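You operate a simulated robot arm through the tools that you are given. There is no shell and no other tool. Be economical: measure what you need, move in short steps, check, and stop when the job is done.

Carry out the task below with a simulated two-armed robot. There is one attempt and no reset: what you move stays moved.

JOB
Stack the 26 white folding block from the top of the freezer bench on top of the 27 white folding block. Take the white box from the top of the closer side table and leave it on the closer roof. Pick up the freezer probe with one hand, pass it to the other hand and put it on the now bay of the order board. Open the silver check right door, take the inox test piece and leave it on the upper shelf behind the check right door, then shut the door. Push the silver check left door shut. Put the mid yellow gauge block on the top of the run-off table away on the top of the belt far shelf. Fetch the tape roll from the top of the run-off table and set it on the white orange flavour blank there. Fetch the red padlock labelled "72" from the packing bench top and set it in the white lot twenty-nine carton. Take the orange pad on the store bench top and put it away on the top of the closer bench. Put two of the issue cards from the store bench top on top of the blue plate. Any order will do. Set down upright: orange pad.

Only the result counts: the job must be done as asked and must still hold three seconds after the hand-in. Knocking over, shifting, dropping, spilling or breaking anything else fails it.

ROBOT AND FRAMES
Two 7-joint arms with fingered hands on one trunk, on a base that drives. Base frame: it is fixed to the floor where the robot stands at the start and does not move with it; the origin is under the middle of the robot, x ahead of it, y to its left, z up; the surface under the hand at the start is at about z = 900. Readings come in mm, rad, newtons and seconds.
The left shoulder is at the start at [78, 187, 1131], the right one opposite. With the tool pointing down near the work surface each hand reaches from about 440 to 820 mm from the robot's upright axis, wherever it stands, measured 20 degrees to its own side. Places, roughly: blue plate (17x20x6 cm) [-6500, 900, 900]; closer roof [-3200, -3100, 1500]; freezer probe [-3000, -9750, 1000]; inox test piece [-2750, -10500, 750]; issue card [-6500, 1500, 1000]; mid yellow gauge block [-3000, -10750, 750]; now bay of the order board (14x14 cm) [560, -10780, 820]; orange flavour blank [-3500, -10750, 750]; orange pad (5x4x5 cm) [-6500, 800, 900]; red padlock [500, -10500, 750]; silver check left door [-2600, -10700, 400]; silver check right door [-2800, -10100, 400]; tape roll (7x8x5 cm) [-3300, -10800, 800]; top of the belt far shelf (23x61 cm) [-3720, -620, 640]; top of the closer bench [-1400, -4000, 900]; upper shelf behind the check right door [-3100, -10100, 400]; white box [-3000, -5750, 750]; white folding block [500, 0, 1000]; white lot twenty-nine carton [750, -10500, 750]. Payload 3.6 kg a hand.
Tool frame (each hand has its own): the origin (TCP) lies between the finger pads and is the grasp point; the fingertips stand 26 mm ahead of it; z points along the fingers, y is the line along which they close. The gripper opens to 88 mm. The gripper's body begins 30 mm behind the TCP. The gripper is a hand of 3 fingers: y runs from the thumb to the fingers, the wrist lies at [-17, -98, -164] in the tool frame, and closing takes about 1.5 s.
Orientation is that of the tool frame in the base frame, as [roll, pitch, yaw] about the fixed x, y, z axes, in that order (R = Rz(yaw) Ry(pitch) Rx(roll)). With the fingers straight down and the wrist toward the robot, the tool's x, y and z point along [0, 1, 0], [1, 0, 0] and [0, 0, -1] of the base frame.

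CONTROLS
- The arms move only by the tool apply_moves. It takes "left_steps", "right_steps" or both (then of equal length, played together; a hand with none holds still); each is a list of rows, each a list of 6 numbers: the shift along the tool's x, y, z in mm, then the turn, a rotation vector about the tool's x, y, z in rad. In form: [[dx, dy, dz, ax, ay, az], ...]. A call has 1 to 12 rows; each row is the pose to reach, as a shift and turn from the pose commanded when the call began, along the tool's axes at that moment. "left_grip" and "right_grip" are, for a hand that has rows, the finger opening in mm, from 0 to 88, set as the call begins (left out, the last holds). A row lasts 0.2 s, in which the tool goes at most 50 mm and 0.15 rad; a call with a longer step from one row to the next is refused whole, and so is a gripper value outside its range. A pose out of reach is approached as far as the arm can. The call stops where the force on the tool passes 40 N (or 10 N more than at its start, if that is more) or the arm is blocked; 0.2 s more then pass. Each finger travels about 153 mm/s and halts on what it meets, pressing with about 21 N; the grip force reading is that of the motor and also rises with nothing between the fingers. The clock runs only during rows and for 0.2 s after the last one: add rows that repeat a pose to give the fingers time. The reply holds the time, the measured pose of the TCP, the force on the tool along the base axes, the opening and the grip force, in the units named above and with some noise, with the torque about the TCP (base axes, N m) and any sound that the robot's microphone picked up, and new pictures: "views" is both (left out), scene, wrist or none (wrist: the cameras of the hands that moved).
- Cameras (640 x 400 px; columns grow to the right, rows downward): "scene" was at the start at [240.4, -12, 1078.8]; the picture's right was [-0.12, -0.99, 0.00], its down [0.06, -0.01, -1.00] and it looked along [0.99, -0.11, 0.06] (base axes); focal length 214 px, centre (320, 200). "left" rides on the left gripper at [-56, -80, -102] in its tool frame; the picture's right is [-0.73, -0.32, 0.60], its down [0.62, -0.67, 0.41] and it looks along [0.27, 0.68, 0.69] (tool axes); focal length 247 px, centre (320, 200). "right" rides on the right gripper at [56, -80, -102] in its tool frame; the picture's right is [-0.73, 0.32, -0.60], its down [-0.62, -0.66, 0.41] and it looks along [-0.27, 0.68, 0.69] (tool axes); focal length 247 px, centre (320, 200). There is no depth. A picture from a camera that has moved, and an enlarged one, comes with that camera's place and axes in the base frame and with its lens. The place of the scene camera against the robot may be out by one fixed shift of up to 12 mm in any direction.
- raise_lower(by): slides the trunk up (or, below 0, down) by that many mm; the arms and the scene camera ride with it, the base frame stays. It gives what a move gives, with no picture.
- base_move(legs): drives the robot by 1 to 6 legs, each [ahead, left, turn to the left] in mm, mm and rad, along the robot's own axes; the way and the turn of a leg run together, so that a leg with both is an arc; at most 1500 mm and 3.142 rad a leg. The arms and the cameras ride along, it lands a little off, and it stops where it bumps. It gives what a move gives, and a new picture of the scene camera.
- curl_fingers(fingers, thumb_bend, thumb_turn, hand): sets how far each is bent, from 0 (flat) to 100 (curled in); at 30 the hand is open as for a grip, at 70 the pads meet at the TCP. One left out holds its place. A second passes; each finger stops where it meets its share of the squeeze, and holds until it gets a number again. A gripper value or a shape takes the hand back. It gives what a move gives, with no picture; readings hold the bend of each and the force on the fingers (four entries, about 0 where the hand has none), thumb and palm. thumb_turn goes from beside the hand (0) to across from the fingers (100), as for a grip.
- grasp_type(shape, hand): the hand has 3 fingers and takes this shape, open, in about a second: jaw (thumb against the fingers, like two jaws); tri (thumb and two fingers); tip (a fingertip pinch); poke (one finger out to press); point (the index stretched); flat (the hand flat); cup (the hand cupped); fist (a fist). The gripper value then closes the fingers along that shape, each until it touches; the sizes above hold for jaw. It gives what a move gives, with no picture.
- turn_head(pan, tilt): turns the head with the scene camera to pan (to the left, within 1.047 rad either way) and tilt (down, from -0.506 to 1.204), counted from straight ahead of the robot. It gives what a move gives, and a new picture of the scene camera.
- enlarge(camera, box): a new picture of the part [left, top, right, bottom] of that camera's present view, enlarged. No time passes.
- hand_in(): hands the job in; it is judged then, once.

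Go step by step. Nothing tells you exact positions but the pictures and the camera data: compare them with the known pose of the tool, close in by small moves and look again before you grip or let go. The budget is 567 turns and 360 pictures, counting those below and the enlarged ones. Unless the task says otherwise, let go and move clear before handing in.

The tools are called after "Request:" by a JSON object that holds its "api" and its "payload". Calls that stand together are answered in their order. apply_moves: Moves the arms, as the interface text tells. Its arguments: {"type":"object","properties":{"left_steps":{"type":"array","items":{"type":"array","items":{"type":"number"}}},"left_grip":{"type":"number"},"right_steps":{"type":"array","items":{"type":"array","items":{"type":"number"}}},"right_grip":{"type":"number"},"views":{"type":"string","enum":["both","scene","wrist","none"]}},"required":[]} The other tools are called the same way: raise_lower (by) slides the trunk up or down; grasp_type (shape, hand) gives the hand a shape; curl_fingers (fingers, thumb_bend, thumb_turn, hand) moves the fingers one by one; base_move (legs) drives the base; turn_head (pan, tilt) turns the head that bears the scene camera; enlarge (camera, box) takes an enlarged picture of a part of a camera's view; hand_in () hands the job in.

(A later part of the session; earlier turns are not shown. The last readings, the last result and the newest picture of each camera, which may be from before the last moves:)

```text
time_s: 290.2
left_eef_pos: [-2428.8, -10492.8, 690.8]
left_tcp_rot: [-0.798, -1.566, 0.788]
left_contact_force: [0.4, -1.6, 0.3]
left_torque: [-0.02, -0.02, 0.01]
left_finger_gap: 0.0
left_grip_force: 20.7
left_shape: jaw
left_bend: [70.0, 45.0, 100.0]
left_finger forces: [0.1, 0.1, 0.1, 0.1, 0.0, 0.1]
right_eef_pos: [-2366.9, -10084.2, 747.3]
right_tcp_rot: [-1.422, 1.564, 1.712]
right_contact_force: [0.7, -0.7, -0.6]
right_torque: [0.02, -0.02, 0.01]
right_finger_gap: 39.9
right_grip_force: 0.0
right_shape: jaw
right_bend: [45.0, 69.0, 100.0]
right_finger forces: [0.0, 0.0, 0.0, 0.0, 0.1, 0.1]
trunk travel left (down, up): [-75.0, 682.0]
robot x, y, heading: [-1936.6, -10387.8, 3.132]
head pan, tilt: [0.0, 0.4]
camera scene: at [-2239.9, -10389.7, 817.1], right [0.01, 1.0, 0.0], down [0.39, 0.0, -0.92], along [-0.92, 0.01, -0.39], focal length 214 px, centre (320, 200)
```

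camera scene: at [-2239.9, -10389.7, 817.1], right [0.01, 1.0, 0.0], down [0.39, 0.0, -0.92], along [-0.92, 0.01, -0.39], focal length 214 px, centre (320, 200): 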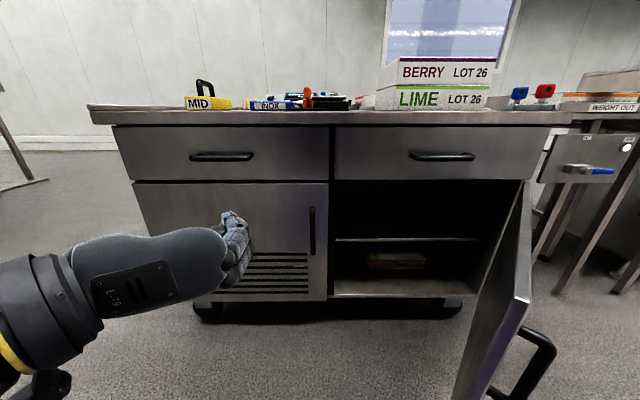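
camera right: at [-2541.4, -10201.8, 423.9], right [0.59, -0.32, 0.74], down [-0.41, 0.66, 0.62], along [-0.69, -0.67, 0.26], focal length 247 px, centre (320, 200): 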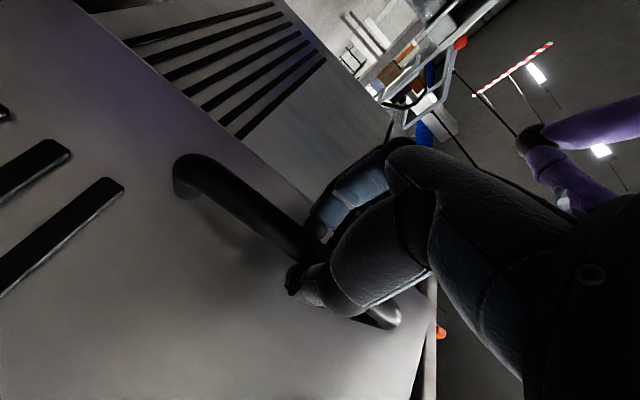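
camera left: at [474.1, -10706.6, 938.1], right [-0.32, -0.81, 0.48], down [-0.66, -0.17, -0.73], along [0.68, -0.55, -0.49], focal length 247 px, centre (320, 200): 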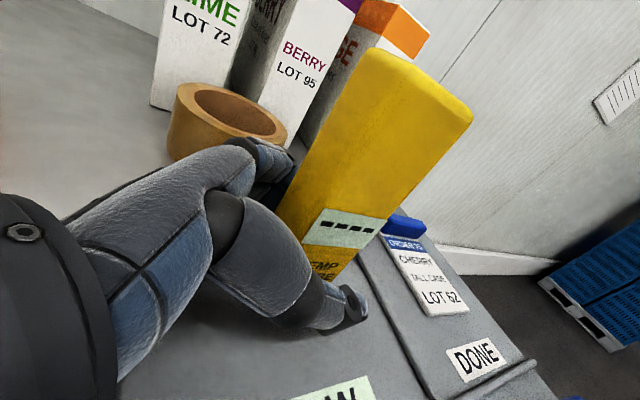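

Request:
{"api": "apply_moves", "payload": {"left_steps": [[-45, 0, 0, 0, 0, 0], [-90, 0, 0, 0, 0, 0], [-135, 0, 0, 0, 0, 0], [-180, 0, 0, 0, 0, 0], [-180, 0, 0, 0, 0, 0]], "views": "none"}}

Request:
{"api": "base_move", "payload": {"legs": [[120, 0, 0], [0, -250, 0]]}}

```text
time_s: 291.4
left_eef_pos: [-2425.8, -10492.4, 513.1]
left_tcp_rot: [-0.636, -1.569, 0.628]
left_contact_force: [0.4, -0.3, 0.8]
left_torque: [0.0, -0.02, -0.04]
left_finger_gap: 0.0
left_grip_force: 21.3
left_shape: jaw
left_bend: [70.0, 45.0, 100.0]
left_finger forces: [0.1, 0.0, 0.0, 0.1, 0.1, 0.0]
right_eef_pos: [-2366.7, -10084.4, 747.0]
right_tcp_rot: [-1.569, 1.564, 1.565]
right_contact_force: [-0.2, 0.1, 0.9]
right_torque: [-0.03, 0.04, 0.03]
right_finger_gap: 40.1
right_grip_force: 0.0
right_shape: jaw
right_bend: [45.0, 69.0, 100.0]
right_finger forces: [0.0, 0.1, 0.0, 0.1, 0.0, 0.0]
trunk travel left (down, up): [-75.0, 682.0]
robot x, y, heading: [-1935.7, -10387.6, 3.132]
head pan, tilt: [0.0, 0.4]
```

```text
time_s: 294.1
left_eef_pos: [-2544.0, -10233.5, 515.1]
left_tcp_rot: [-1.63, -1.568, 1.611]
left_contact_force: [0.2, 0.2, -0.3]
left_torque: [-0.02, -0.02, 0.01]
left_finger_gap: 0.0
left_grip_force: 21.1
left_shape: jaw
left_bend: [70.0, 45.0, 100.0]
left_finger forces: [0.0, 0.0, 0.1, 0.0, 0.1, 0.0]
right_eef_pos: [-2483.0, -9825.2, 746.6]
right_tcp_rot: [-1.625, 1.564, 1.499]
right_contact_force: [0.4, 0.4, -0.2]
right_torque: [-0.01, 0.04, 0.02]
right_finger_gap: 40.2
right_grip_force: 0.0
right_shape: jaw
right_bend: [45.0, 69.0, 100.0]
right_finger forces: [0.0, 0.0, 0.1, 0.0, 0.1, 0.1]
trunk travel left (down, up): [-75.0, 682.0]
robot x, y, heading: [-2054.3, -10137.9, 3.124]
head pan, tilt: [0.0, 0.4]
camera scene: at [-2357.8, -10133.1, 817.1], right [0.02, 1.0, 0.0], down [0.39, -0.01, -0.92], along [-0.92, 0.02, -0.39], focal length 214 px, centre (320, 200)
```

scene: 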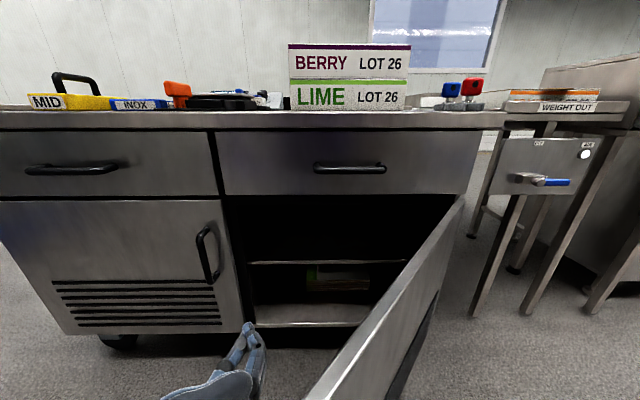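

Request:
{"api": "base_move", "payload": {"legs": [[0, 0, 0.017], [0, -300, 0]]}}

```text
time_s: 296.4
left_eef_pos: [-2549.0, -9971.8, 513.0]
left_tcp_rot: [-1.104, -1.553, 1.127]
left_contact_force: [-0.1, -1.4, -0.6]
left_torque: [0.03, 0.01, -0.03]
left_finger_gap: 0.1
left_grip_force: 20.7
left_shape: jaw
left_bend: [70.0, 45.0, 100.0]
left_finger forces: [0.1, 1.1, 0.1, 0.0, 0.0, 0.0]
right_eef_pos: [-2491.0, -9551.2, 745.8]
right_tcp_rot: [-1.681, 1.563, 1.466]
right_contact_force: [0.6, -0.5, 0.0]
right_torque: [0.0, 0.02, -0.01]
right_finger_gap: 40.3
right_grip_force: 0.1
right_shape: jaw
right_bend: [45.0, 69.0, 100.0]
right_finger forces: [0.0, 0.0, 0.1, 0.0, 0.0, 0.1]
trunk travel left (down, up): [-75.0, 682.0]
robot x, y, heading: [-2057.1, -9852.5, -3.137]
head pan, tilt: [0.0, 0.4]
stopped in leg 2: the force on the tool passed its limit at 52 N (the readings are from after the stop); the commanded pose is now the measured one
camera scene: at [-2358.3, -9855.7, 817.1], right [-0.01, 1.0, 0.0], down [0.39, 0.0, -0.92], along [-0.92, -0.01, -0.39], focal length 214 px, centre (320, 200)
```

scene: 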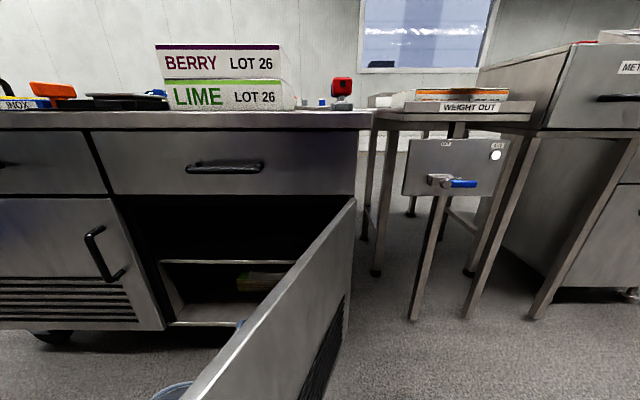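

The door is about 65° open. I'll push it further with arm moves.

Request:
{"api": "apply_moves", "payload": {"left_steps": [[0, 15, 0, 0, 0, 0], [0, 30, 0, 0, 0, 0], [0, 45, 0, 0, 0, 0], [0, 60, 0, 0, 0, 0], [0, 75, 0, 0, 0, 0], [0, 90, 0, 0, 0, 0], [0, 105, 0, 0, 0, 0], [0, 120, 0, 0, 0, 0], [0, 135, 0, 0, 0, 0]], "views": "scene"}}

```text
time_s: 296.8
left_eef_pos: [-2554.3, -9969.2, 511.4]
left_tcp_rot: [-0.969, -1.54, 1.013]
left_contact_force: [-2.6, -5.2, 0.8]
left_torque: [0.03, -0.02, -0.2]
left_finger_gap: 0.1
left_grip_force: 21.2
left_shape: jaw
left_bend: [70.0, 45.0, 100.0]
left_finger forces: [0.0, 4.8, 0.1, 0.1, 0.1, 0.0]
right_eef_pos: [-2490.1, -9552.3, 746.6]
right_tcp_rot: [-1.671, 1.562, 1.479]
right_contact_force: [-1.0, 0.3, -0.4]
right_torque: [-0.02, -0.01, 0.04]
right_finger_gap: 40.2
right_grip_force: 0.1
right_shape: jaw
right_bend: [45.0, 69.0, 100.0]
right_finger forces: [0.0, 0.1, 0.0, 0.0, 0.0, 0.0]
trunk travel left (down, up): [-75.0, 682.0]
robot x, y, heading: [-2053.7, -9851.5, -3.131]
head pan, tilt: [0.0, 0.4]
stopped in row 2 (left hand): the force on the tool passed its limit at 48 N (the readings are from after the stop); the commanded pose is now the measured one
camera scene: at [-2358.2, -9856.0, 817.1], right [-0.01, 1.0, 0.0], down [0.39, 0.0, -0.92], along [-0.92, -0.01, -0.39], focal length 214 px, centre (320, 200)
```

scene: 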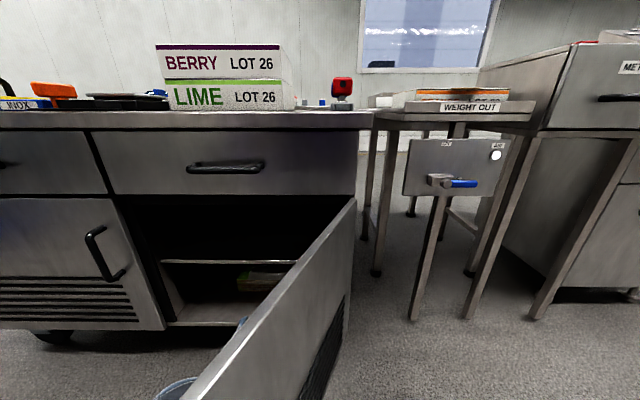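

The robot's own base stands in the door's swing. I'll back up, extend the arm and push again.

Request:
{"api": "apply_moves", "payload": {"left_steps": [[0, -20, 0, 0, 0, 0], [0, -40, 0, 0, 0, 0]], "views": "none"}}

Request:
{"api": "base_move", "payload": {"legs": [[-230, 0, 0]]}}

Request:
{"api": "apply_moves", "payload": {"left_steps": [[0, 0, 40, 0, 0, 0], [0, 0, 80, 0, 0, 0], [0, 0, 120, 0, 0, 0], [0, 0, 160, 0, 0, 0], [0, 0, 200, 0, 0, 0], [0, 25, 200, 0, 0, 0], [0, 50, 200, 0, 0, 0], [0, 75, 200, 0, 0, 0], [0, 100, 200, 0, 0, 0], [0, 125, 200, 0, 0, 0], [0, 150, 200, 0, 0, 0], [0, 170, 200, 0, 0, 0]], "views": "scene"}}

```text
time_s: 297.4
left_eef_pos: [-2551.1, -10008.2, 513.1]
left_tcp_rot: [-1.03, -1.542, 1.071]
left_contact_force: [-0.6, 0.2, -0.6]
left_torque: [0.0, -0.01, -0.05]
left_finger_gap: 0.0
left_grip_force: 21.3
left_shape: jaw
left_bend: [70.0, 45.0, 100.0]
left_finger forces: [0.0, 0.1, 0.0, 0.0, 0.0, 0.0]
right_eef_pos: [-2488.8, -9551.4, 747.3]
right_tcp_rot: [-1.522, 1.564, 1.625]
right_contact_force: [0.2, -0.8, -0.4]
right_torque: [-0.02, -0.03, 0.01]
right_finger_gap: 40.0
right_grip_force: 0.1
right_shape: jaw
right_bend: [45.0, 69.0, 100.0]
right_finger forces: [0.0, 0.1, 0.0, 0.0, 0.0, 0.0]
trunk travel left (down, up): [-75.0, 682.0]
robot x, y, heading: [-2051.9, -9853.7, -3.137]
head pan, tilt: [0.0, 0.4]
```

```text
time_s: 299.1
left_eef_pos: [-2321.6, -10008.0, 513.5]
left_tcp_rot: [-1.049, -1.541, 1.096]
left_contact_force: [-0.6, 1.0, 0.3]
left_torque: [-0.01, 0.0, 0.01]
left_finger_gap: 0.3
left_grip_force: 21.2
left_shape: jaw
left_bend: [70.0, 45.0, 100.0]
left_finger forces: [0.1, 0.0, 0.0, 0.1, 0.0, 0.0]
right_eef_pos: [-2261.0, -9551.7, 747.9]
right_tcp_rot: [-1.496, 1.563, 1.655]
right_contact_force: [-1.0, -0.9, 0.7]
right_torque: [0.01, 0.0, 0.0]
right_finger_gap: 39.9
right_grip_force: 0.1
right_shape: jaw
right_bend: [45.0, 69.0, 100.0]
right_finger forces: [0.1, 0.1, 0.0, 0.1, 0.0, 0.0]
trunk travel left (down, up): [-75.0, 682.0]
robot x, y, heading: [-1822.5, -9849.0, -3.132]
head pan, tilt: [0.0, 0.4]
camera scene: at [-2127.6, -9854.9, 817.1], right [-0.01, 1.0, 0.0], down [0.39, 0.0, -0.92], along [-0.92, -0.01, -0.39], focal length 214 px, centre (320, 200)
```

scene: 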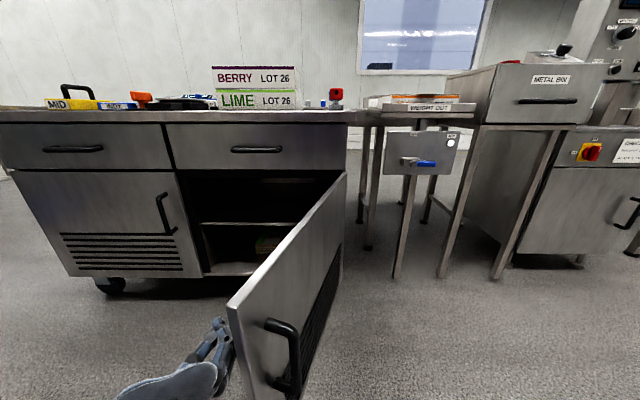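

```text
time_s: 301.7
left_eef_pos: [-2525.7, -9848.3, 510.7]
left_tcp_rot: [-1.03, -1.543, 1.077]
left_contact_force: [0.3, -0.2, 0.0]
left_torque: [0.0, -0.02, -0.01]
left_finger_gap: 0.0
left_grip_force: 21.0
left_shape: jaw
left_bend: [70.0, 45.0, 100.0]
left_finger forces: [0.0, 0.0, 0.0, 0.0, 0.0, 0.0]
right_eef_pos: [-2261.9, -9552.4, 746.9]
right_tcp_rot: [-1.648, 1.563, 1.504]
right_contact_force: [-0.3, -1.0, -0.2]
right_torque: [-0.01, 0.02, -0.01]
right_finger_gap: 40.0
right_grip_force: 0.1
right_shape: jaw
right_bend: [45.0, 69.0, 100.0]
right_finger forces: [0.0, 0.0, 0.0, 0.0, 0.0, 0.1]
trunk travel left (down, up): [-75.0, 682.0]
robot x, y, heading: [-1821.3, -9846.8, -3.131]
head pan, tilt: [0.0, 0.4]
camera scene: at [-2127.6, -9854.9, 817.1], right [-0.01, 1.0, 0.0], down [0.39, 0.0, -0.92], along [-0.92, -0.01, -0.39], focal length 214 px, centre (320, 200)
```

scene: 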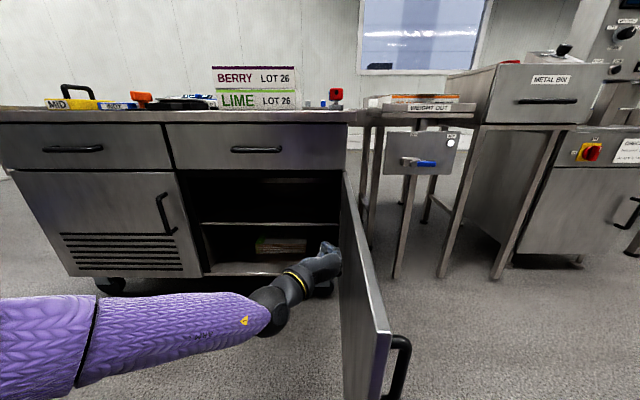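

The right door is fully open. I'll retract the left hand, shift left, raise the trunk and turn both hands back to pointing down.

Request:
{"api": "apply_moves", "payload": {"left_steps": [[0, -20, -30, 0, 0, 0], [0, -30, -75, 0, 0, 0], [0, -30, -120, 0, 0, 0], [0, -30, -165, 0, 0, 0], [0, -30, -210, 0, 0, 0]], "views": "none"}}

Request:
{"api": "base_move", "payload": {"legs": [[0, 600, -0.01]]}}

Request:
{"api": "raise_lower", "payload": {"by": 380}}

Request:
{"api": "apply_moves", "payload": {"left_steps": [[0, 0, 0, 0.0756, -0.0756, -0.0756], [0, 0, 0, 0.151, -0.151, -0.151], [0, 0, 0, 0.227, -0.227, -0.227], [0, 0, 0, 0.302, -0.302, -0.302], [0, 0, 0, 0.378, -0.378, -0.378], [0, 0, 0, 0.4535, -0.4535, -0.4535], [0, 0, 0, 0.529, -0.529, -0.529], [0, 0, 0, 0.6046, -0.6046, -0.6046]], "right_steps": [[0, 0, 0, 0.0756, 0.0756, 0.0756], [0, 0, 0, 0.151, 0.151, 0.151], [0, 0, 0, 0.227, 0.227, 0.227], [0, 0, 0, 0.302, 0.302, 0.302], [0, 0, 0, 0.378, 0.378, 0.378], [0, 0, 0, 0.4535, 0.4535, 0.4535], [0, 0, 0, 0.529, 0.529, 0.529], [0, 0, 0, 0.6046, 0.6046, 0.6046]], "left_grip": 70, "right_grip": 60, "views": "none"}}

Request:
{"api": "apply_moves", "payload": {"left_steps": [[0, 0, 0, 0.0756, -0.0756, -0.0756], [0, 0, 0, 0.151, -0.151, -0.151], [0, 0, 0, 0.227, -0.227, -0.227], [0, 0, 0, 0.302, -0.302, -0.302], [0, 0, 0, 0.378, -0.378, -0.378], [0, 0, 0, 0.4535, -0.4535, -0.4535], [0, 0, 0, 0.529, -0.529, -0.529], [0, 0, 0, 0.6046, -0.6046, -0.6046], [0, 0, 0, 0.6046, -0.6046, -0.6046]], "right_steps": [[0, 0, 0, 0.0756, 0.0756, 0.0756], [0, 0, 0, 0.151, 0.151, 0.151], [0, 0, 0, 0.227, 0.227, 0.227], [0, 0, 0, 0.302, 0.302, 0.302], [0, 0, 0, 0.378, 0.378, 0.378], [0, 0, 0, 0.4535, 0.4535, 0.4535], [0, 0, 0, 0.529, 0.529, 0.529], [0, 0, 0, 0.6046, 0.6046, 0.6046], [0, 0, 0, 0.6046, 0.6046, 0.6046]], "views": "scene"}}

```text
time_s: 302.9
left_eef_pos: [-2316.7, -9869.0, 508.6]
left_tcp_rot: [-0.952, -1.541, 1.0]
left_contact_force: [-0.6, 0.0, 0.3]
left_torque: [0.01, -0.02, -0.05]
left_finger_gap: 0.1
left_grip_force: 21.9
left_shape: jaw
left_bend: [70.0, 45.0, 100.0]
left_finger forces: [0.0, 0.1, 0.0, 0.0, 0.0, 0.0]
right_eef_pos: [-2261.3, -9551.6, 746.5]
right_tcp_rot: [-1.636, 1.563, 1.517]
right_contact_force: [0.9, 0.0, -0.4]
right_torque: [0.03, -0.01, 0.02]
right_finger_gap: 40.3
right_grip_force: 0.1
right_shape: jaw
right_bend: [45.0, 69.0, 100.0]
right_finger forces: [0.0, 0.0, 0.0, 0.0, 0.1, 0.0]
trunk travel left (down, up): [-75.0, 682.0]
robot x, y, heading: [-1820.6, -9851.4, -3.129]
head pan, tilt: [0.0, 0.4]
```

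```text
time_s: 306.2
left_eef_pos: [-2315.4, -10444.4, 507.6]
left_tcp_rot: [-1.028, -1.543, 1.059]
left_contact_force: [-0.1, -0.4, -0.8]
left_torque: [0.0, -0.03, -0.04]
left_finger_gap: 0.0
left_grip_force: 20.9
left_shape: jaw
left_bend: [70.0, 45.0, 100.0]
left_finger forces: [0.0, 0.0, 0.1, 0.1, 0.1, 0.0]
right_eef_pos: [-2253.3, -10129.5, 746.8]
right_tcp_rot: [-1.506, 1.564, 1.631]
right_contact_force: [-0.6, 0.0, 0.8]
right_torque: [0.02, -0.01, -0.02]
right_finger_gap: 40.0
right_grip_force: 0.0
right_shape: jaw
right_bend: [45.0, 69.0, 100.0]
right_finger forces: [0.0, 0.0, 0.1, 0.1, 0.0, 0.0]
trunk travel left (down, up): [-75.0, 682.0]
robot x, y, heading: [-1819.2, -10433.3, 3.132]
head pan, tilt: [0.0, 0.4]
camera scene: at [-2125.4, -10433.7, 817.1], right [0.0, 1.0, 0.0], down [0.39, 0.0, -0.92], along [-0.92, 0.0, -0.39], focal length 214 px, centre (320, 200)
```

scene: 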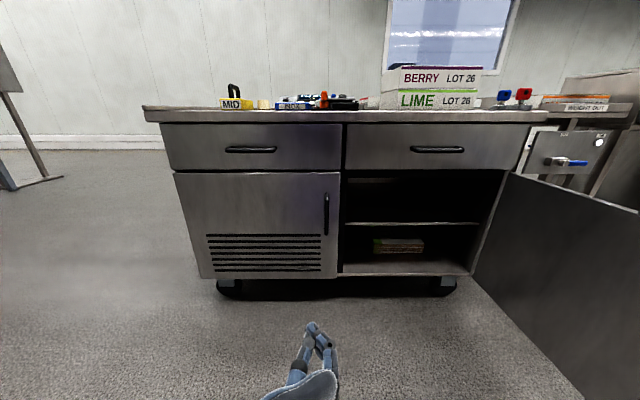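

```text
time_s: 309.9
left_eef_pos: [-2315.1, -10444.2, 887.4]
left_tcp_rot: [-0.958, -1.542, 0.987]
left_contact_force: [-0.4, -0.2, 0.4]
left_torque: [-0.03, 0.01, 0.02]
left_finger_gap: 0.2
left_grip_force: 21.2
left_shape: jaw
left_bend: [70.0, 45.0, 100.0]
left_finger forces: [0.0, 0.0, 0.0, 0.0, 0.1, 0.0]
right_eef_pos: [-2254.0, -10128.5, 1126.4]
right_tcp_rot: [-1.711, 1.565, 1.424]
right_contact_force: [-0.5, 0.0, 0.6]
right_torque: [0.01, 0.02, -0.02]
right_finger_gap: 39.9
right_grip_force: 0.0
right_shape: jaw
right_bend: [45.0, 69.0, 100.0]
right_finger forces: [0.0, 0.0, 0.0, 0.0, 0.0, 0.0]
trunk travel left (down, up): [-455.0, 302.0]
robot x, y, heading: [-1821.8, -10437.6, 3.14]
head pan, tilt: [0.0, 0.4]
```

```text
time_s: 311.7
left_eef_pos: [-2315.4, -10444.7, 887.4]
left_tcp_rot: [2.673, -0.756, -1.998]
left_contact_force: [0.3, -1.1, -0.1]
left_torque: [0.02, 0.0, 0.01]
left_finger_gap: 70.0
left_grip_force: 0.2
left_shape: jaw
left_bend: [33.0, 47.0, 99.0]
left_finger forces: [0.0, 0.0, 0.1, 0.1, 0.0, 0.0]
right_eef_pos: [-2253.7, -10128.4, 1126.4]
right_tcp_rot: [2.684, 0.734, -1.11]
right_contact_force: [0.0, 0.5, 1.0]
right_torque: [0.01, 0.0, 0.04]
right_finger_gap: 59.8
right_grip_force: 0.1
right_shape: jaw
right_bend: [36.0, 57.0, 99.0]
right_finger forces: [0.0, 0.1, 0.0, 0.0, 0.0, 0.1]
trunk travel left (down, up): [-455.0, 302.0]
robot x, y, heading: [-1820.1, -10434.0, 3.141]
head pan, tilt: [0.0, 0.4]
```

```text
time_s: 312.6
left_eef_pos: [-2318.6, -10524.7, 854.0]
left_tcp_rot: [2.883, -0.6, -1.851]
left_contact_force: [0.6, 0.1, 0.2]
left_torque: [-0.04, -0.02, 0.0]
left_finger_gap: 69.7
left_grip_force: 0.1
left_shape: jaw
left_bend: [33.0, 47.0, 99.0]
left_finger forces: [0.0, 0.0, 0.0, 0.1, 0.0, 0.1]
right_eef_pos: [-2252.7, -10127.6, 1127.3]
right_tcp_rot: [2.839, 0.421, -1.272]
right_contact_force: [0.4, -0.1, 0.4]
right_torque: [0.01, -0.01, -0.01]
right_finger_gap: 59.7
right_grip_force: 0.2
right_shape: jaw
right_bend: [36.0, 57.0, 99.0]
right_finger forces: [0.0, 0.0, 0.0, 0.1, 0.0, 0.0]
trunk travel left (down, up): [-455.0, 302.0]
robot x, y, heading: [-1821.8, -10434.8, 3.14]
head pan, tilt: [0.0, 0.4]
stopped in row 4 (left hand): the arm was blocked; the commanded pose is now the measured one
camera scene: at [-2062.1, -10434.2, 1228.8], right [0.0, 1.0, 0.0], down [0.39, 0.0, -0.92], along [-0.92, 0.0, -0.39], focal length 214 px, centre (320, 200)
```

scene: 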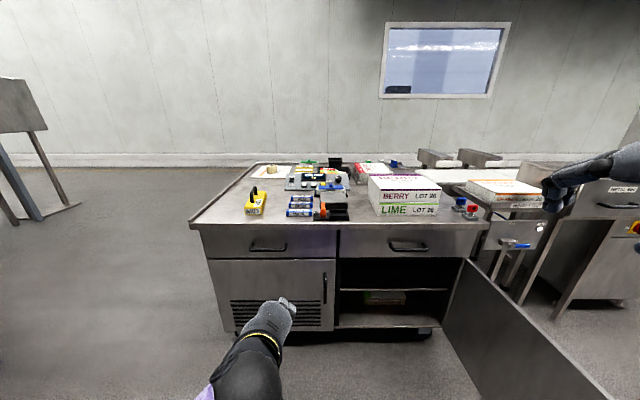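

Request:
{"api": "apply_moves", "payload": {"left_steps": [[25, 13, -31, 0, 0, 0], [49, 27, -63, 0, 0, 0], [74, 40, -94, 0, 0, 0], [99, 53, -125, 0, 0, 0], [123, 67, -157, 0, 0, 0], [148, 80, -188, 0, 0, 0], [148, 80, -188, 0.055, -0.093, -0.058], [148, 80, -188, 0.111, -0.186, -0.116], [148, 80, -188, 0.167, -0.28, -0.174], [148, 80, -188, 0.222, -0.373, -0.232], [148, 80, -188, 0.278, -0.466, -0.29], [148, 80, -188, 0.333, -0.559, -0.348]], "right_steps": [[0, 0, 0, 0.06, 0.062, 0.059], [0, 0, 0, 0.12, 0.124, 0.118], [0, 0, 0, 0.18, 0.186, 0.178], [0, 0, 0, 0.24, 0.248, 0.237], [0, 0, 0, 0.3, 0.31, 0.296], [0, 0, 0, 0.359, 0.371, 0.355], [0, 0, 0, 0.359, 0.371, 0.355], [0, 0, 0, 0.359, 0.371, 0.355], [0, 0, 0, 0.359, 0.371, 0.355], [0, 0, 0, 0.359, 0.371, 0.355], [0, 0, 0, 0.359, 0.371, 0.355], [0, 0, 0, 0.359, 0.371, 0.355]], "views": "none"}}

Request:
{"api": "base_move", "payload": {"legs": [[500, 160, 0]]}}

Request:
{"api": "turn_head", "payload": {"pan": -0.1, "tilt": 0.7}}

```text
time_s: 314.1
left_eef_pos: [-2355.1, -10579.2, 1084.1]
left_tcp_rot: [2.936, -0.693, -1.813]
left_contact_force: [0.0, -0.5, 0.2]
left_torque: [0.01, 0.03, 0.01]
left_finger_gap: 69.9
left_grip_force: 0.1
left_shape: jaw
left_bend: [33.0, 47.0, 99.0]
left_finger forces: [0.0, 0.0, 0.0, 0.0, 0.0, 0.0]
right_eef_pos: [-2252.7, -10127.9, 1124.2]
right_tcp_rot: [-3.14, -0.003, -1.568]
right_contact_force: [-0.9, -0.4, 0.0]
right_torque: [0.04, -0.01, -0.01]
right_finger_gap: 59.3
right_grip_force: 0.0
right_shape: jaw
right_bend: [36.0, 57.0, 99.0]
right_finger forces: [0.0, 0.0, 0.1, 0.0, 0.1, 0.0]
trunk travel left (down, up): [-455.0, 302.0]
robot x, y, heading: [-1820.0, -10432.5, 3.137]
head pan, tilt: [0.0, 0.4]
stopped in row 7 (left hand): the arm was blocked; the commanded pose is now the measured one
```

```text
time_s: 317.2
left_eef_pos: [-2859.2, -10738.0, 1083.3]
left_tcp_rot: [2.936, -0.69, -1.82]
left_contact_force: [0.0, 0.2, 0.1]
left_torque: [-0.02, -0.03, 0.01]
left_finger_gap: 69.9
left_grip_force: 0.0
left_shape: jaw
left_bend: [33.0, 47.0, 99.0]
left_finger forces: [0.0, 0.0, 0.2, 0.0, 0.0, 0.0]
right_eef_pos: [-2756.3, -10287.5, 1125.8]
right_tcp_rot: [-3.138, -0.002, -1.57]
right_contact_force: [-0.4, 0.2, -0.8]
right_torque: [0.03, -0.03, 0.0]
right_finger_gap: 59.5
right_grip_force: 0.0
right_shape: jaw
right_bend: [36.0, 57.0, 99.0]
right_finger forces: [0.1, 0.0, 0.0, 0.0, 0.0, 0.0]
trunk travel left (down, up): [-455.0, 302.0]
robot x, y, heading: [-2320.1, -10593.6, 3.134]
head pan, tilt: [0.0, 0.4]
camera scene: at [-2565.3, -10594.4, 1228.7], right [0.01, 1.0, 0.0], down [0.39, 0.0, -0.92], along [-0.92, 0.01, -0.39], focal length 214 px, centre (320, 200)
```

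scene: 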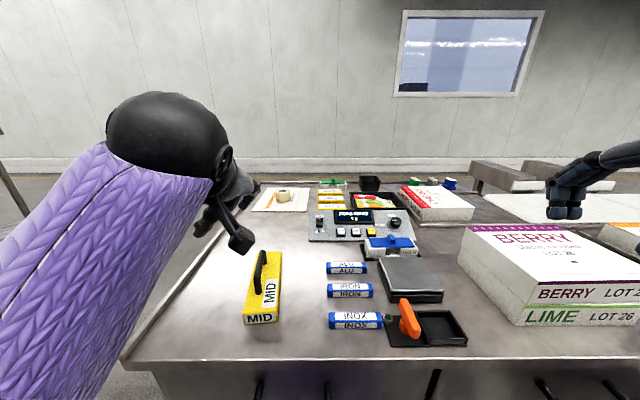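

```text
time_s: 318.0
left_eef_pos: [-2857.8, -10738.8, 1084.8]
left_tcp_rot: [2.936, -0.692, -1.818]
left_contact_force: [0.1, 0.5, 0.3]
left_torque: [0.01, 0.04, -0.01]
left_finger_gap: 70.0
left_grip_force: 0.1
left_shape: jaw
left_bend: [33.0, 47.0, 99.0]
left_finger forces: [0.1, 0.0, 0.1, 0.0, 0.0, 0.1]
right_eef_pos: [-2753.8, -10286.6, 1125.6]
right_tcp_rot: [3.141, -0.001, -1.57]
right_contact_force: [-0.2, 0.0, 0.1]
right_torque: [0.01, 0.03, -0.02]
right_finger_gap: 59.5
right_grip_force: 0.0
right_shape: jaw
right_bend: [36.0, 57.0, 99.0]
right_finger forces: [0.1, 0.0, 0.0, 0.1, 0.0, 0.0]
trunk travel left (down, up): [-455.0, 302.0]
robot x, y, heading: [-2321.9, -10595.4, 3.135]
head pan, tilt: [-0.099, 0.7]
camera scene: at [-2556.4, -10585.8, 1202.1], right [0.11, 0.99, 0.0], down [0.64, -0.07, -0.77], along [-0.76, 0.08, -0.64], focal length 214 px, centre (320, 200)
```

scene: 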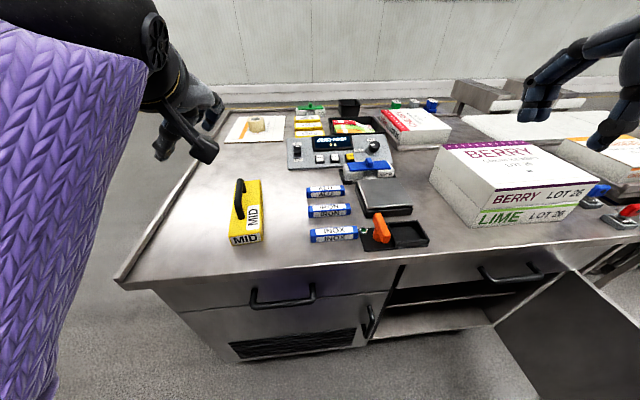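

Request:
{"api": "apply_moves", "payload": {"right_steps": [[40, 20, 10, 0, 0, 0], [80, 40, 20, 0, 0, 0], [120, 60, 40, 0, 0, 0], [155, 80, 65, 0, 0, 0], [190, 100, 90, 0, 0, 0], [220, 118, 120, 0, 0, 0], [233, 124, 146, 0, 0, 0], [233, 124, 146, 0, 0, 0]], "right_grip": 55}}

Request:
{"api": "enlarge", "payload": {"camera": "right", "box": [160, 200, 360, 400]}}

```text
time_s: 319.8
left_eef_pos: [-2858.4, -10739.0, 1083.3]
left_tcp_rot: [2.936, -0.693, -1.816]
left_contact_force: [0.2, 0.1, -0.6]
left_torque: [0.0, 0.02, 0.0]
left_finger_gap: 70.2
left_grip_force: 0.0
left_shape: jaw
left_bend: [33.0, 47.0, 99.0]
left_finger forces: [0.0, 0.1, 0.1, 0.0, 0.0, 0.1]
right_eef_pos: [-2878.4, -10518.9, 976.5]
right_tcp_rot: [3.141, -0.001, -1.57]
right_contact_force: [0.8, -0.3, -0.3]
right_torque: [0.0, 0.03, -0.01]
right_finger_gap: 55.4
right_grip_force: 0.1
right_shape: jaw
right_bend: [38.0, 61.0, 100.0]
right_finger forces: [0.0, 0.0, 0.0, 0.0, 0.1, 0.0]
trunk travel left (down, up): [-455.0, 302.0]
robot x, y, heading: [-2322.8, -10597.6, 3.14]
head pan, tilt: [-0.099, 0.7]
camera scene: at [-2556.4, -10585.7, 1202.0], right [0.11, 0.99, 0.0], down [0.64, -0.07, -0.76], along [-0.76, 0.08, -0.64], focal length 214 px, centre (320, 200)
camera right: at [-2799.7, -10575.5, 1079.6], right [-0.32, 0.74, 0.6], down [0.67, 0.62, -0.41], along [-0.68, 0.27, -0.69], focal length 247 px, centre (320, 200)
```

scene: 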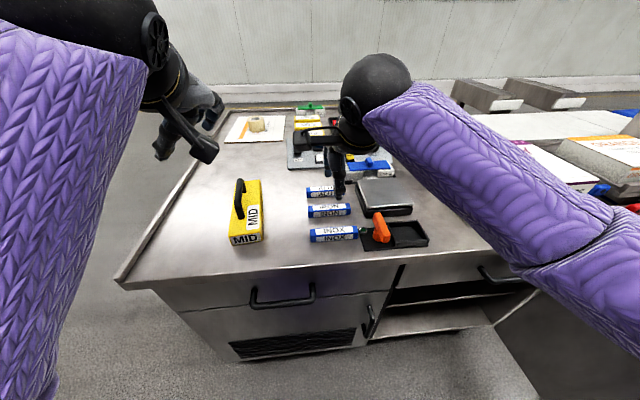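
right: 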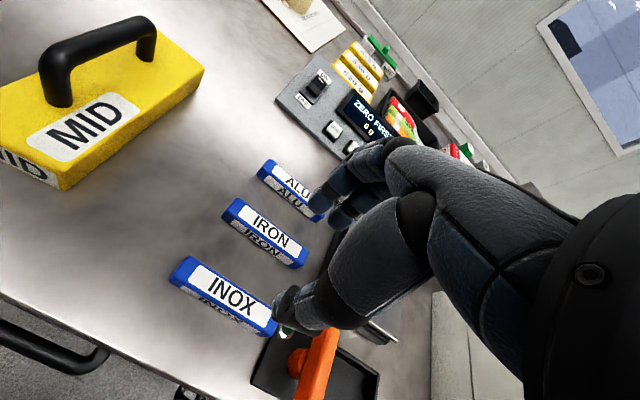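

```text
2.00 times, centred on (260, 300) of right
camera zoom: at [-2799.7, -10575.5, 1079.6], right [-0.32, 0.74, 0.6], down [0.67, 0.62, -0.41], along [-0.68, 0.27, -0.69], focal length 494 px, centre (440, 0)
```

zoom: 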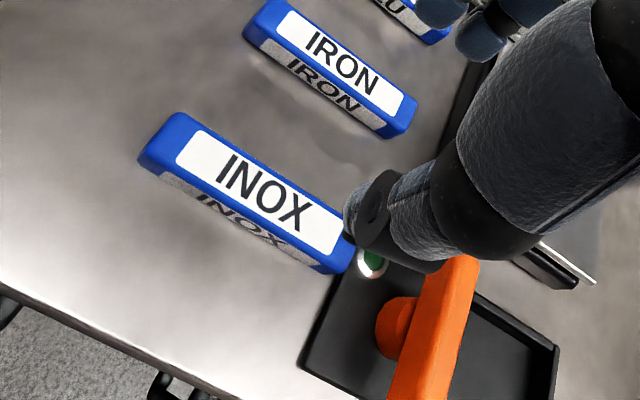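

Request:
{"api": "apply_moves", "payload": {"right_steps": [[0, -10, 40, 0, 0, 0], [0, -10, 80, 0, 0, 0], [0, -10, 115, 0, 0, 0], [0, -10, 134, 0, 0, 0], [0, -10, 134, 0, 0, 0]]}}

```text
time_s: 321.0
left_eef_pos: [-2858.1, -10738.7, 1084.1]
left_tcp_rot: [2.936, -0.692, -1.817]
left_contact_force: [-0.5, 0.2, -0.5]
left_torque: [-0.01, 0.0, 0.02]
left_finger_gap: 70.3
left_grip_force: 0.1
left_shape: jaw
left_bend: [33.0, 47.0, 99.0]
left_finger forces: [0.1, 0.0, 0.0, 0.0, 0.0, 0.1]
right_eef_pos: [-2868.7, -10520.4, 846.4]
right_tcp_rot: [-3.141, -0.001, -1.571]
right_contact_force: [0.2, -0.5, 0.0]
right_torque: [0.04, -0.03, -0.02]
right_finger_gap: 55.3
right_grip_force: 0.0
right_shape: jaw
right_bend: [38.0, 61.0, 100.0]
right_finger forces: [0.0, 0.1, 0.0, 0.1, 0.1, 0.0]
trunk travel left (down, up): [-455.0, 302.0]
robot x, y, heading: [-2323.3, -10591.9, 3.133]
head pan, tilt: [-0.099, 0.7]
camera scene: at [-2556.3, -10585.8, 1202.0], right [0.11, 0.99, 0.0], down [0.64, -0.07, -0.76], along [-0.76, 0.08, -0.64], focal length 214 px, centre (320, 200)
camera right: at [-2790.4, -10577.6, 949.3], right [-0.32, 0.74, 0.6], down [0.67, 0.62, -0.41], along [-0.68, 0.27, -0.69], focal length 247 px, centre (320, 200)
```

scene: 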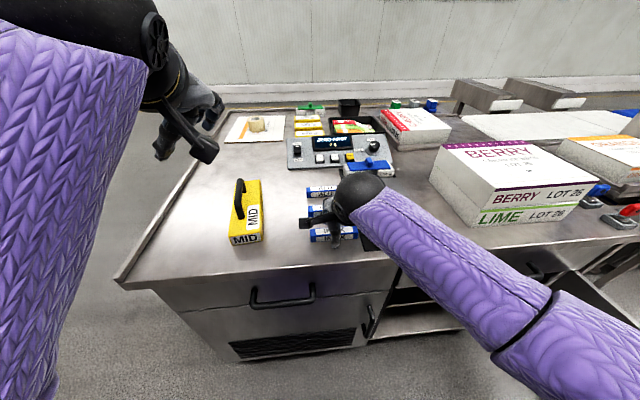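
right: 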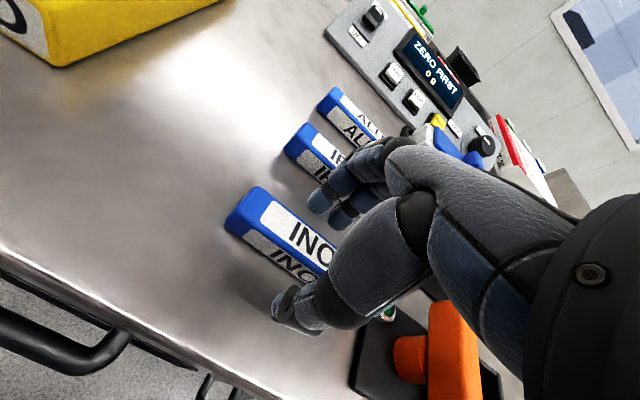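

Request:
{"api": "apply_moves", "payload": {"right_steps": [[0, 0, 5, 0, 0, 0], [0, 0, 5, 0, 0, 0], [0, 0, 5, 0, 0, 0], [0, 0, 5, 0, 0, 0], [0, 0, 5, 0, 0, 0], [0, 0, 5, 0, 0, 0], [0, 0, 5, 0, 0, 0], [0, 0, -25, 0, 0, 0], [0, 0, -70, 0, 0, 0], [0, 0, -115, 0, 0, 0], [0, 0, -150, 0, 0, 0], [0, 0, -150, 0, 0, 0]], "right_grip": 8}}

```text
time_s: 323.6
left_eef_pos: [-2857.1, -10738.3, 1085.1]
left_tcp_rot: [2.936, -0.692, -1.817]
left_contact_force: [0.1, -0.1, -0.2]
left_torque: [0.02, 0.02, 0.0]
left_finger_gap: 70.0
left_grip_force: 0.2
left_shape: jaw
left_bend: [33.0, 47.0, 99.0]
left_finger forces: [0.0, 0.0, 0.0, 0.1, 0.0, 0.1]
right_eef_pos: [-2866.5, -10522.4, 995.0]
right_tcp_rot: [-3.141, -0.002, -1.57]
right_contact_force: [-0.6, 0.4, -0.7]
right_torque: [-0.01, 0.0, 0.0]
right_finger_gap: 18.6
right_grip_force: 21.1
right_shape: jaw
right_bend: [57.0, 74.0, 100.0]
right_finger forces: [10.4, 9.8, 0.0, 0.0, 20.3, 0.0]
trunk travel left (down, up): [-455.0, 302.0]
robot x, y, heading: [-2324.3, -10589.9, 3.135]
head pan, tilt: [-0.099, 0.7]
camera scene: at [-2556.5, -10585.7, 1202.0], right [0.11, 0.99, 0.0], down [0.64, -0.07, -0.76], along [-0.76, 0.08, -0.64], focal length 214 px, centre (320, 200)
camera right: at [-2787.6, -10580.3, 1097.7], right [-0.32, 0.74, 0.6], down [0.67, 0.62, -0.41], along [-0.67, 0.27, -0.69], focal length 247 px, centre (320, 200)
```

scene: 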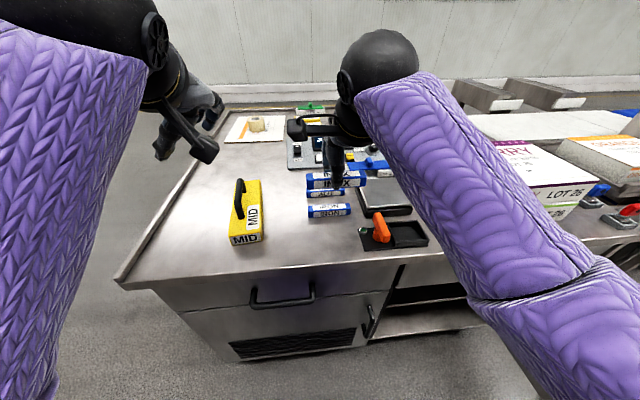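
right: 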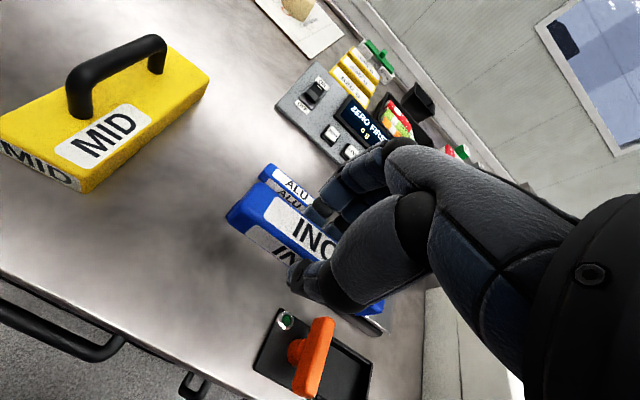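

INOX is held. I'll back off, straighten the left hand high out of the way and pitch the right hand for the shelf.

Request:
{"api": "base_move", "payload": {"legs": [[-380, 0, 0]]}}

Request:
{"api": "apply_moves", "payload": {"left_steps": [[29, 7, -34, 0, 0, 0], [58, 14, -69, 0, 0, 0], [87, 21, -103, 0, 0, 0], [117, 29, -138, 0, 0, 0], [146, 36, -172, 0.035, -0.083, -0.038], [175, 43, -207, 0.07, -0.166, -0.077], [204, 50, -241, 0.106, -0.249, -0.115], [204, 50, -241, 0.141, -0.331, -0.153], [204, 50, -241, 0.176, -0.414, -0.192], [204, 50, -241, 0.211, -0.497, -0.23], [204, 50, -241, 0.247, -0.58, -0.269], [204, 50, -241, 0.282, -0.663, -0.307]], "right_steps": [[0, 0, 0, -0.07, 0, 0], [0, 0, 0, -0.14, 0, 0], [0, 0, 0, -0.21, 0, 0], [0, 0, 0, -0.28, 0, 0], [0, 0, 0, -0.35, 0, 0], [0, 0, 0, -0.42, 0, 0], [0, 0, 0, -0.49, 0, 0], [0, 0, 0, -0.56, 0, 0], [0, 0, 0, -0.63, 0, 0], [0, 0, 0, -0.7, 0, 0], [0, 0, 0, -0.75, 0, 0], [0, 0, 0, -0.75, 0, 0]], "views": "scene"}}

```text
time_s: 326.0
left_eef_pos: [-2471.2, -10743.6, 1084.6]
left_tcp_rot: [2.936, -0.694, -1.812]
left_contact_force: [-0.2, -0.7, 0.6]
left_torque: [-0.01, 0.03, -0.02]
left_finger_gap: 70.0
left_grip_force: 0.1
left_shape: jaw
left_bend: [33.0, 47.0, 99.0]
left_finger forces: [0.1, 0.1, 0.0, 0.1, 0.0, 0.0]
right_eef_pos: [-2480.6, -10528.5, 994.6]
right_tcp_rot: [3.14, -0.002, -1.565]
right_contact_force: [0.0, 0.5, -1.0]
right_torque: [0.02, 0.01, -0.02]
right_finger_gap: 18.3
right_grip_force: 20.8
right_shape: jaw
right_bend: [57.0, 74.0, 100.0]
right_finger forces: [10.5, 9.8, 0.0, 0.0, 20.3, 0.0]
trunk travel left (down, up): [-455.0, 302.0]
robot x, y, heading: [-1940.6, -10592.8, 3.136]
head pan, tilt: [-0.099, 0.7]
camera scene: at [-2169.9, -10589.0, 1202.2], right [0.1, 0.99, 0.0], down [0.64, -0.07, -0.77], along [-0.76, 0.08, -0.64], focal length 214 px, centre (320, 200)
```

scene: 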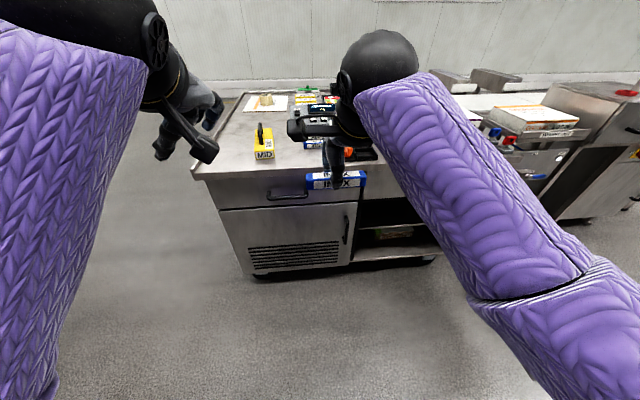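

```text
time_s: 328.7
left_eef_pos: [-2516.0, -10749.6, 1403.7]
left_tcp_rot: [-3.141, 0.0, -1.563]
left_contact_force: [0.1, 0.2, -0.5]
left_torque: [-0.01, -0.02, 0.01]
left_finger_gap: 69.8
left_grip_force: 0.0
left_shape: jaw
left_bend: [33.0, 47.0, 99.0]
left_finger forces: [0.1, 0.0, 0.0, 0.0, 0.0, 0.1]
left hand out of reach, approached as far as the arm can: row 7, 8, 9, 10, 11, 12
right_eef_pos: [-2494.5, -10473.3, 987.9]
right_tcp_rot: [2.359, 0.132, -1.591]
right_contact_force: [0.4, 0.4, -0.8]
right_torque: [-0.01, -0.03, 0.04]
right_finger_gap: 18.6
right_grip_force: 21.6
right_shape: jaw
right_bend: [57.0, 74.0, 100.0]
right_finger forces: [10.2, 9.6, 0.0, 0.0, 20.1, 0.1]
trunk travel left (down, up): [-455.0, 302.0]
robot x, y, heading: [-1940.0, -10595.2, 3.145]
head pan, tilt: [-0.099, 0.7]
stopped in row 12 (right hand): the arm was blocked; the commanded pose is now the measured one
camera scene: at [-2170.8, -10588.7, 1202.0], right [0.1, 0.99, 0.0], down [0.64, -0.07, -0.76], along [-0.76, 0.08, -0.64], focal length 214 px, centre (320, 200)
```

scene: 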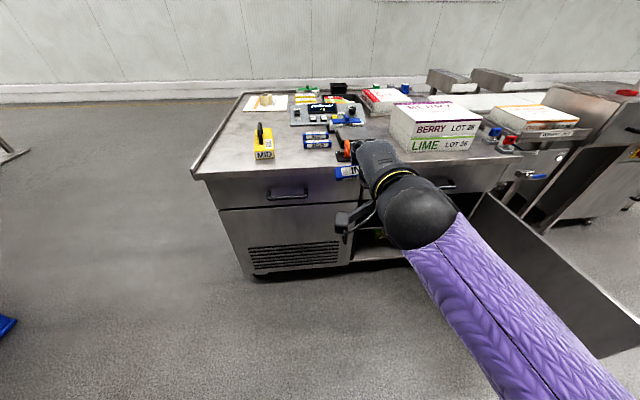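

Request:
{"api": "apply_moves", "payload": {"right_steps": [[-20, 0, 0, 0, 0, 0], [-40, 0, 0, 0, 0.036, 0.026], [-60, 0, 0, 0, 0.072, 0.053], [-60, 0, 0, 0, 0.108, 0.079], [-60, 0, 0, 0, 0.108, 0.079]], "views": "none"}}

Request:
{"api": "base_move", "payload": {"legs": [[0, -260, 0]]}}

Request:
{"api": "raise_lower", "payload": {"by": -430}}

Request:
{"api": "turn_head", "payload": {"pan": -0.1, "tilt": 0.35}}

```text
time_s: 329.9
left_eef_pos: [-2516.6, -10750.4, 1403.8]
left_tcp_rot: [-3.14, 0.002, -1.563]
left_contact_force: [0.5, 0.5, -0.1]
left_torque: [0.01, 0.02, -0.02]
left_finger_gap: 70.2
left_grip_force: 0.1
left_shape: jaw
left_bend: [33.0, 47.0, 99.0]
left_finger forces: [0.0, 0.0, 0.1, 0.0, 0.0, 0.0]
right_eef_pos: [-2493.3, -10415.7, 998.2]
right_tcp_rot: [2.36, -0.006, -1.567]
right_contact_force: [-0.4, -0.2, 0.2]
right_torque: [-0.01, -0.04, 0.02]
right_finger_gap: 18.4
right_grip_force: 21.1
right_shape: jaw
right_bend: [57.0, 74.0, 100.0]
right_finger forces: [10.1, 9.6, 0.0, 0.0, 20.2, 0.1]
trunk travel left (down, up): [-455.0, 302.0]
robot x, y, heading: [-1938.2, -10598.3, 3.144]
head pan, tilt: [-0.099, 0.7]
```

```text
time_s: 331.8
left_eef_pos: [-2515.3, -10484.9, 1404.2]
left_tcp_rot: [-3.141, -0.003, -1.565]
left_contact_force: [0.6, 0.1, -1.0]
left_torque: [-0.04, -0.01, 0.01]
left_finger_gap: 69.9
left_grip_force: 0.1
left_shape: jaw
left_bend: [33.0, 47.0, 99.0]
left_finger forces: [0.1, 0.0, 0.0, 0.1, 0.1, 0.1]
right_eef_pos: [-2492.4, -10151.7, 997.5]
right_tcp_rot: [2.362, -0.006, -1.574]
right_contact_force: [0.2, -0.1, 0.0]
right_torque: [-0.05, -0.01, 0.0]
right_finger_gap: 18.7
right_grip_force: 21.4
right_shape: jaw
right_bend: [57.0, 74.0, 100.0]
right_finger forces: [10.2, 9.6, 0.0, 0.0, 20.3, 0.0]
trunk travel left (down, up): [-455.0, 302.0]
robot x, y, heading: [-1938.8, -10333.6, 3.136]
head pan, tilt: [-0.099, 0.7]
camera scene: at [-2170.1, -10324.9, 1202.0], right [0.1, 0.99, 0.0], down [0.64, -0.07, -0.76], along [-0.76, 0.08, -0.64], focal length 214 px, centre (320, 200)
```

scene: 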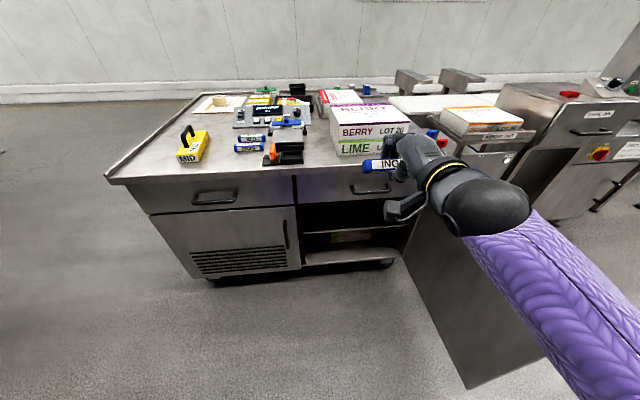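

```text
refused: -430 is not a number from -400 to 400
```

```text
time_s: 332.6
left_eef_pos: [-2516.6, -10485.6, 1404.8]
left_tcp_rot: [-3.141, -0.002, -1.566]
left_contact_force: [0.0, -0.2, 0.0]
left_torque: [0.0, 0.01, -0.01]
left_finger_gap: 70.1
left_grip_force: 0.1
left_shape: jaw
left_bend: [33.0, 47.0, 99.0]
left_finger forces: [0.0, 0.0, 0.0, 0.1, 0.0, 0.1]
right_eef_pos: [-2492.8, -10153.4, 998.1]
right_tcp_rot: [2.362, -0.004, -1.57]
right_contact_force: [0.3, -0.2, -0.7]
right_torque: [-0.01, -0.03, 0.02]
right_finger_gap: 18.6
right_grip_force: 21.0
right_shape: jaw
right_bend: [57.0, 74.0, 100.0]
right_finger forces: [10.2, 9.6, 0.1, 0.0, 20.2, 0.0]
trunk travel left (down, up): [-455.0, 302.0]
robot x, y, heading: [-1936.8, -10337.4, 3.136]
head pan, tilt: [-0.099, 0.351]
camera scene: at [-2178.2, -10325.2, 1233.3], right [0.1, 0.99, 0.0], down [0.34, -0.04, -0.94], along [-0.93, 0.1, -0.34], focal length 214 px, centre (320, 200)
```

scene: 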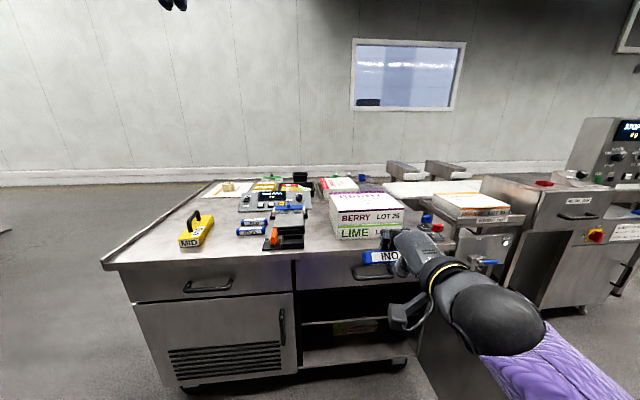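

Request:
{"api": "raise_lower", "payload": {"by": -400}}

Request:
{"api": "turn_head", "payload": {"pan": -0.1, "tilt": 0.3}}

```text
time_s: 336.5
left_eef_pos: [-2651.3, -10486.2, 794.1]
left_tcp_rot: [-2.774, -0.003, -1.567]
left_contact_force: [-0.5, -0.2, -1.0]
left_torque: [0.0, 0.01, -0.03]
left_finger_gap: 70.1
left_grip_force: 0.0
left_shape: jaw
left_bend: [33.0, 47.0, 99.0]
left_finger forces: [0.0, 0.0, 0.0, 0.1, 0.0, 0.0]
right_eef_pos: [-2493.2, -10150.6, 598.9]
right_tcp_rot: [2.359, -0.001, -1.571]
right_contact_force: [-0.7, 0.2, -1.3]
right_torque: [0.0, -0.02, -0.01]
right_finger_gap: 18.3
right_grip_force: 20.6
right_shape: jaw
right_bend: [57.0, 74.0, 100.0]
right_finger forces: [10.2, 9.6, 0.0, 0.0, 20.2, 0.1]
trunk travel left (down, up): [-55.0, 702.0]
robot x, y, heading: [-1936.9, -10337.1, 3.134]
head pan, tilt: [-0.099, 0.351]
```

```text
time_s: 337.1
left_eef_pos: [-2650.9, -10486.5, 793.3]
left_tcp_rot: [-2.773, -0.005, -1.566]
left_contact_force: [-0.3, -0.4, 0.0]
left_torque: [-0.01, 0.0, 0.02]
left_finger_gap: 70.1
left_grip_force: 0.0
left_shape: jaw
left_bend: [33.0, 47.0, 99.0]
left_finger forces: [0.1, 0.0, 0.0, 0.0, 0.0, 0.0]
right_eef_pos: [-2492.8, -10151.3, 597.4]
right_tcp_rot: [2.36, -0.002, -1.568]
right_contact_force: [-0.9, -0.1, -0.3]
right_torque: [0.02, 0.0, -0.01]
right_finger_gap: 18.5
right_grip_force: 21.4
right_shape: jaw
right_bend: [57.0, 74.0, 100.0]
right_finger forces: [10.2, 9.6, 0.1, 0.0, 20.2, 0.0]
trunk travel left (down, up): [-55.0, 702.0]
robot x, y, heading: [-1937.6, -10336.0, 3.139]
head pan, tilt: [-0.099, 0.3]
camera scene: at [-2246.2, -10324.9, 804.7], right [0.1, 0.99, 0.0], down [0.29, -0.03, -0.96], along [-0.95, 0.1, -0.3], focal length 214 px, centre (320, 200)
```

scene: 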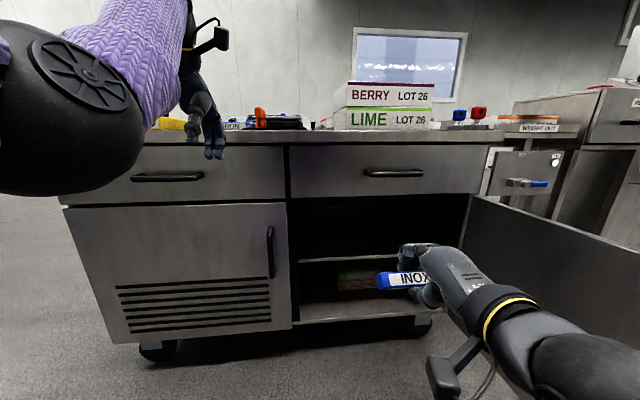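

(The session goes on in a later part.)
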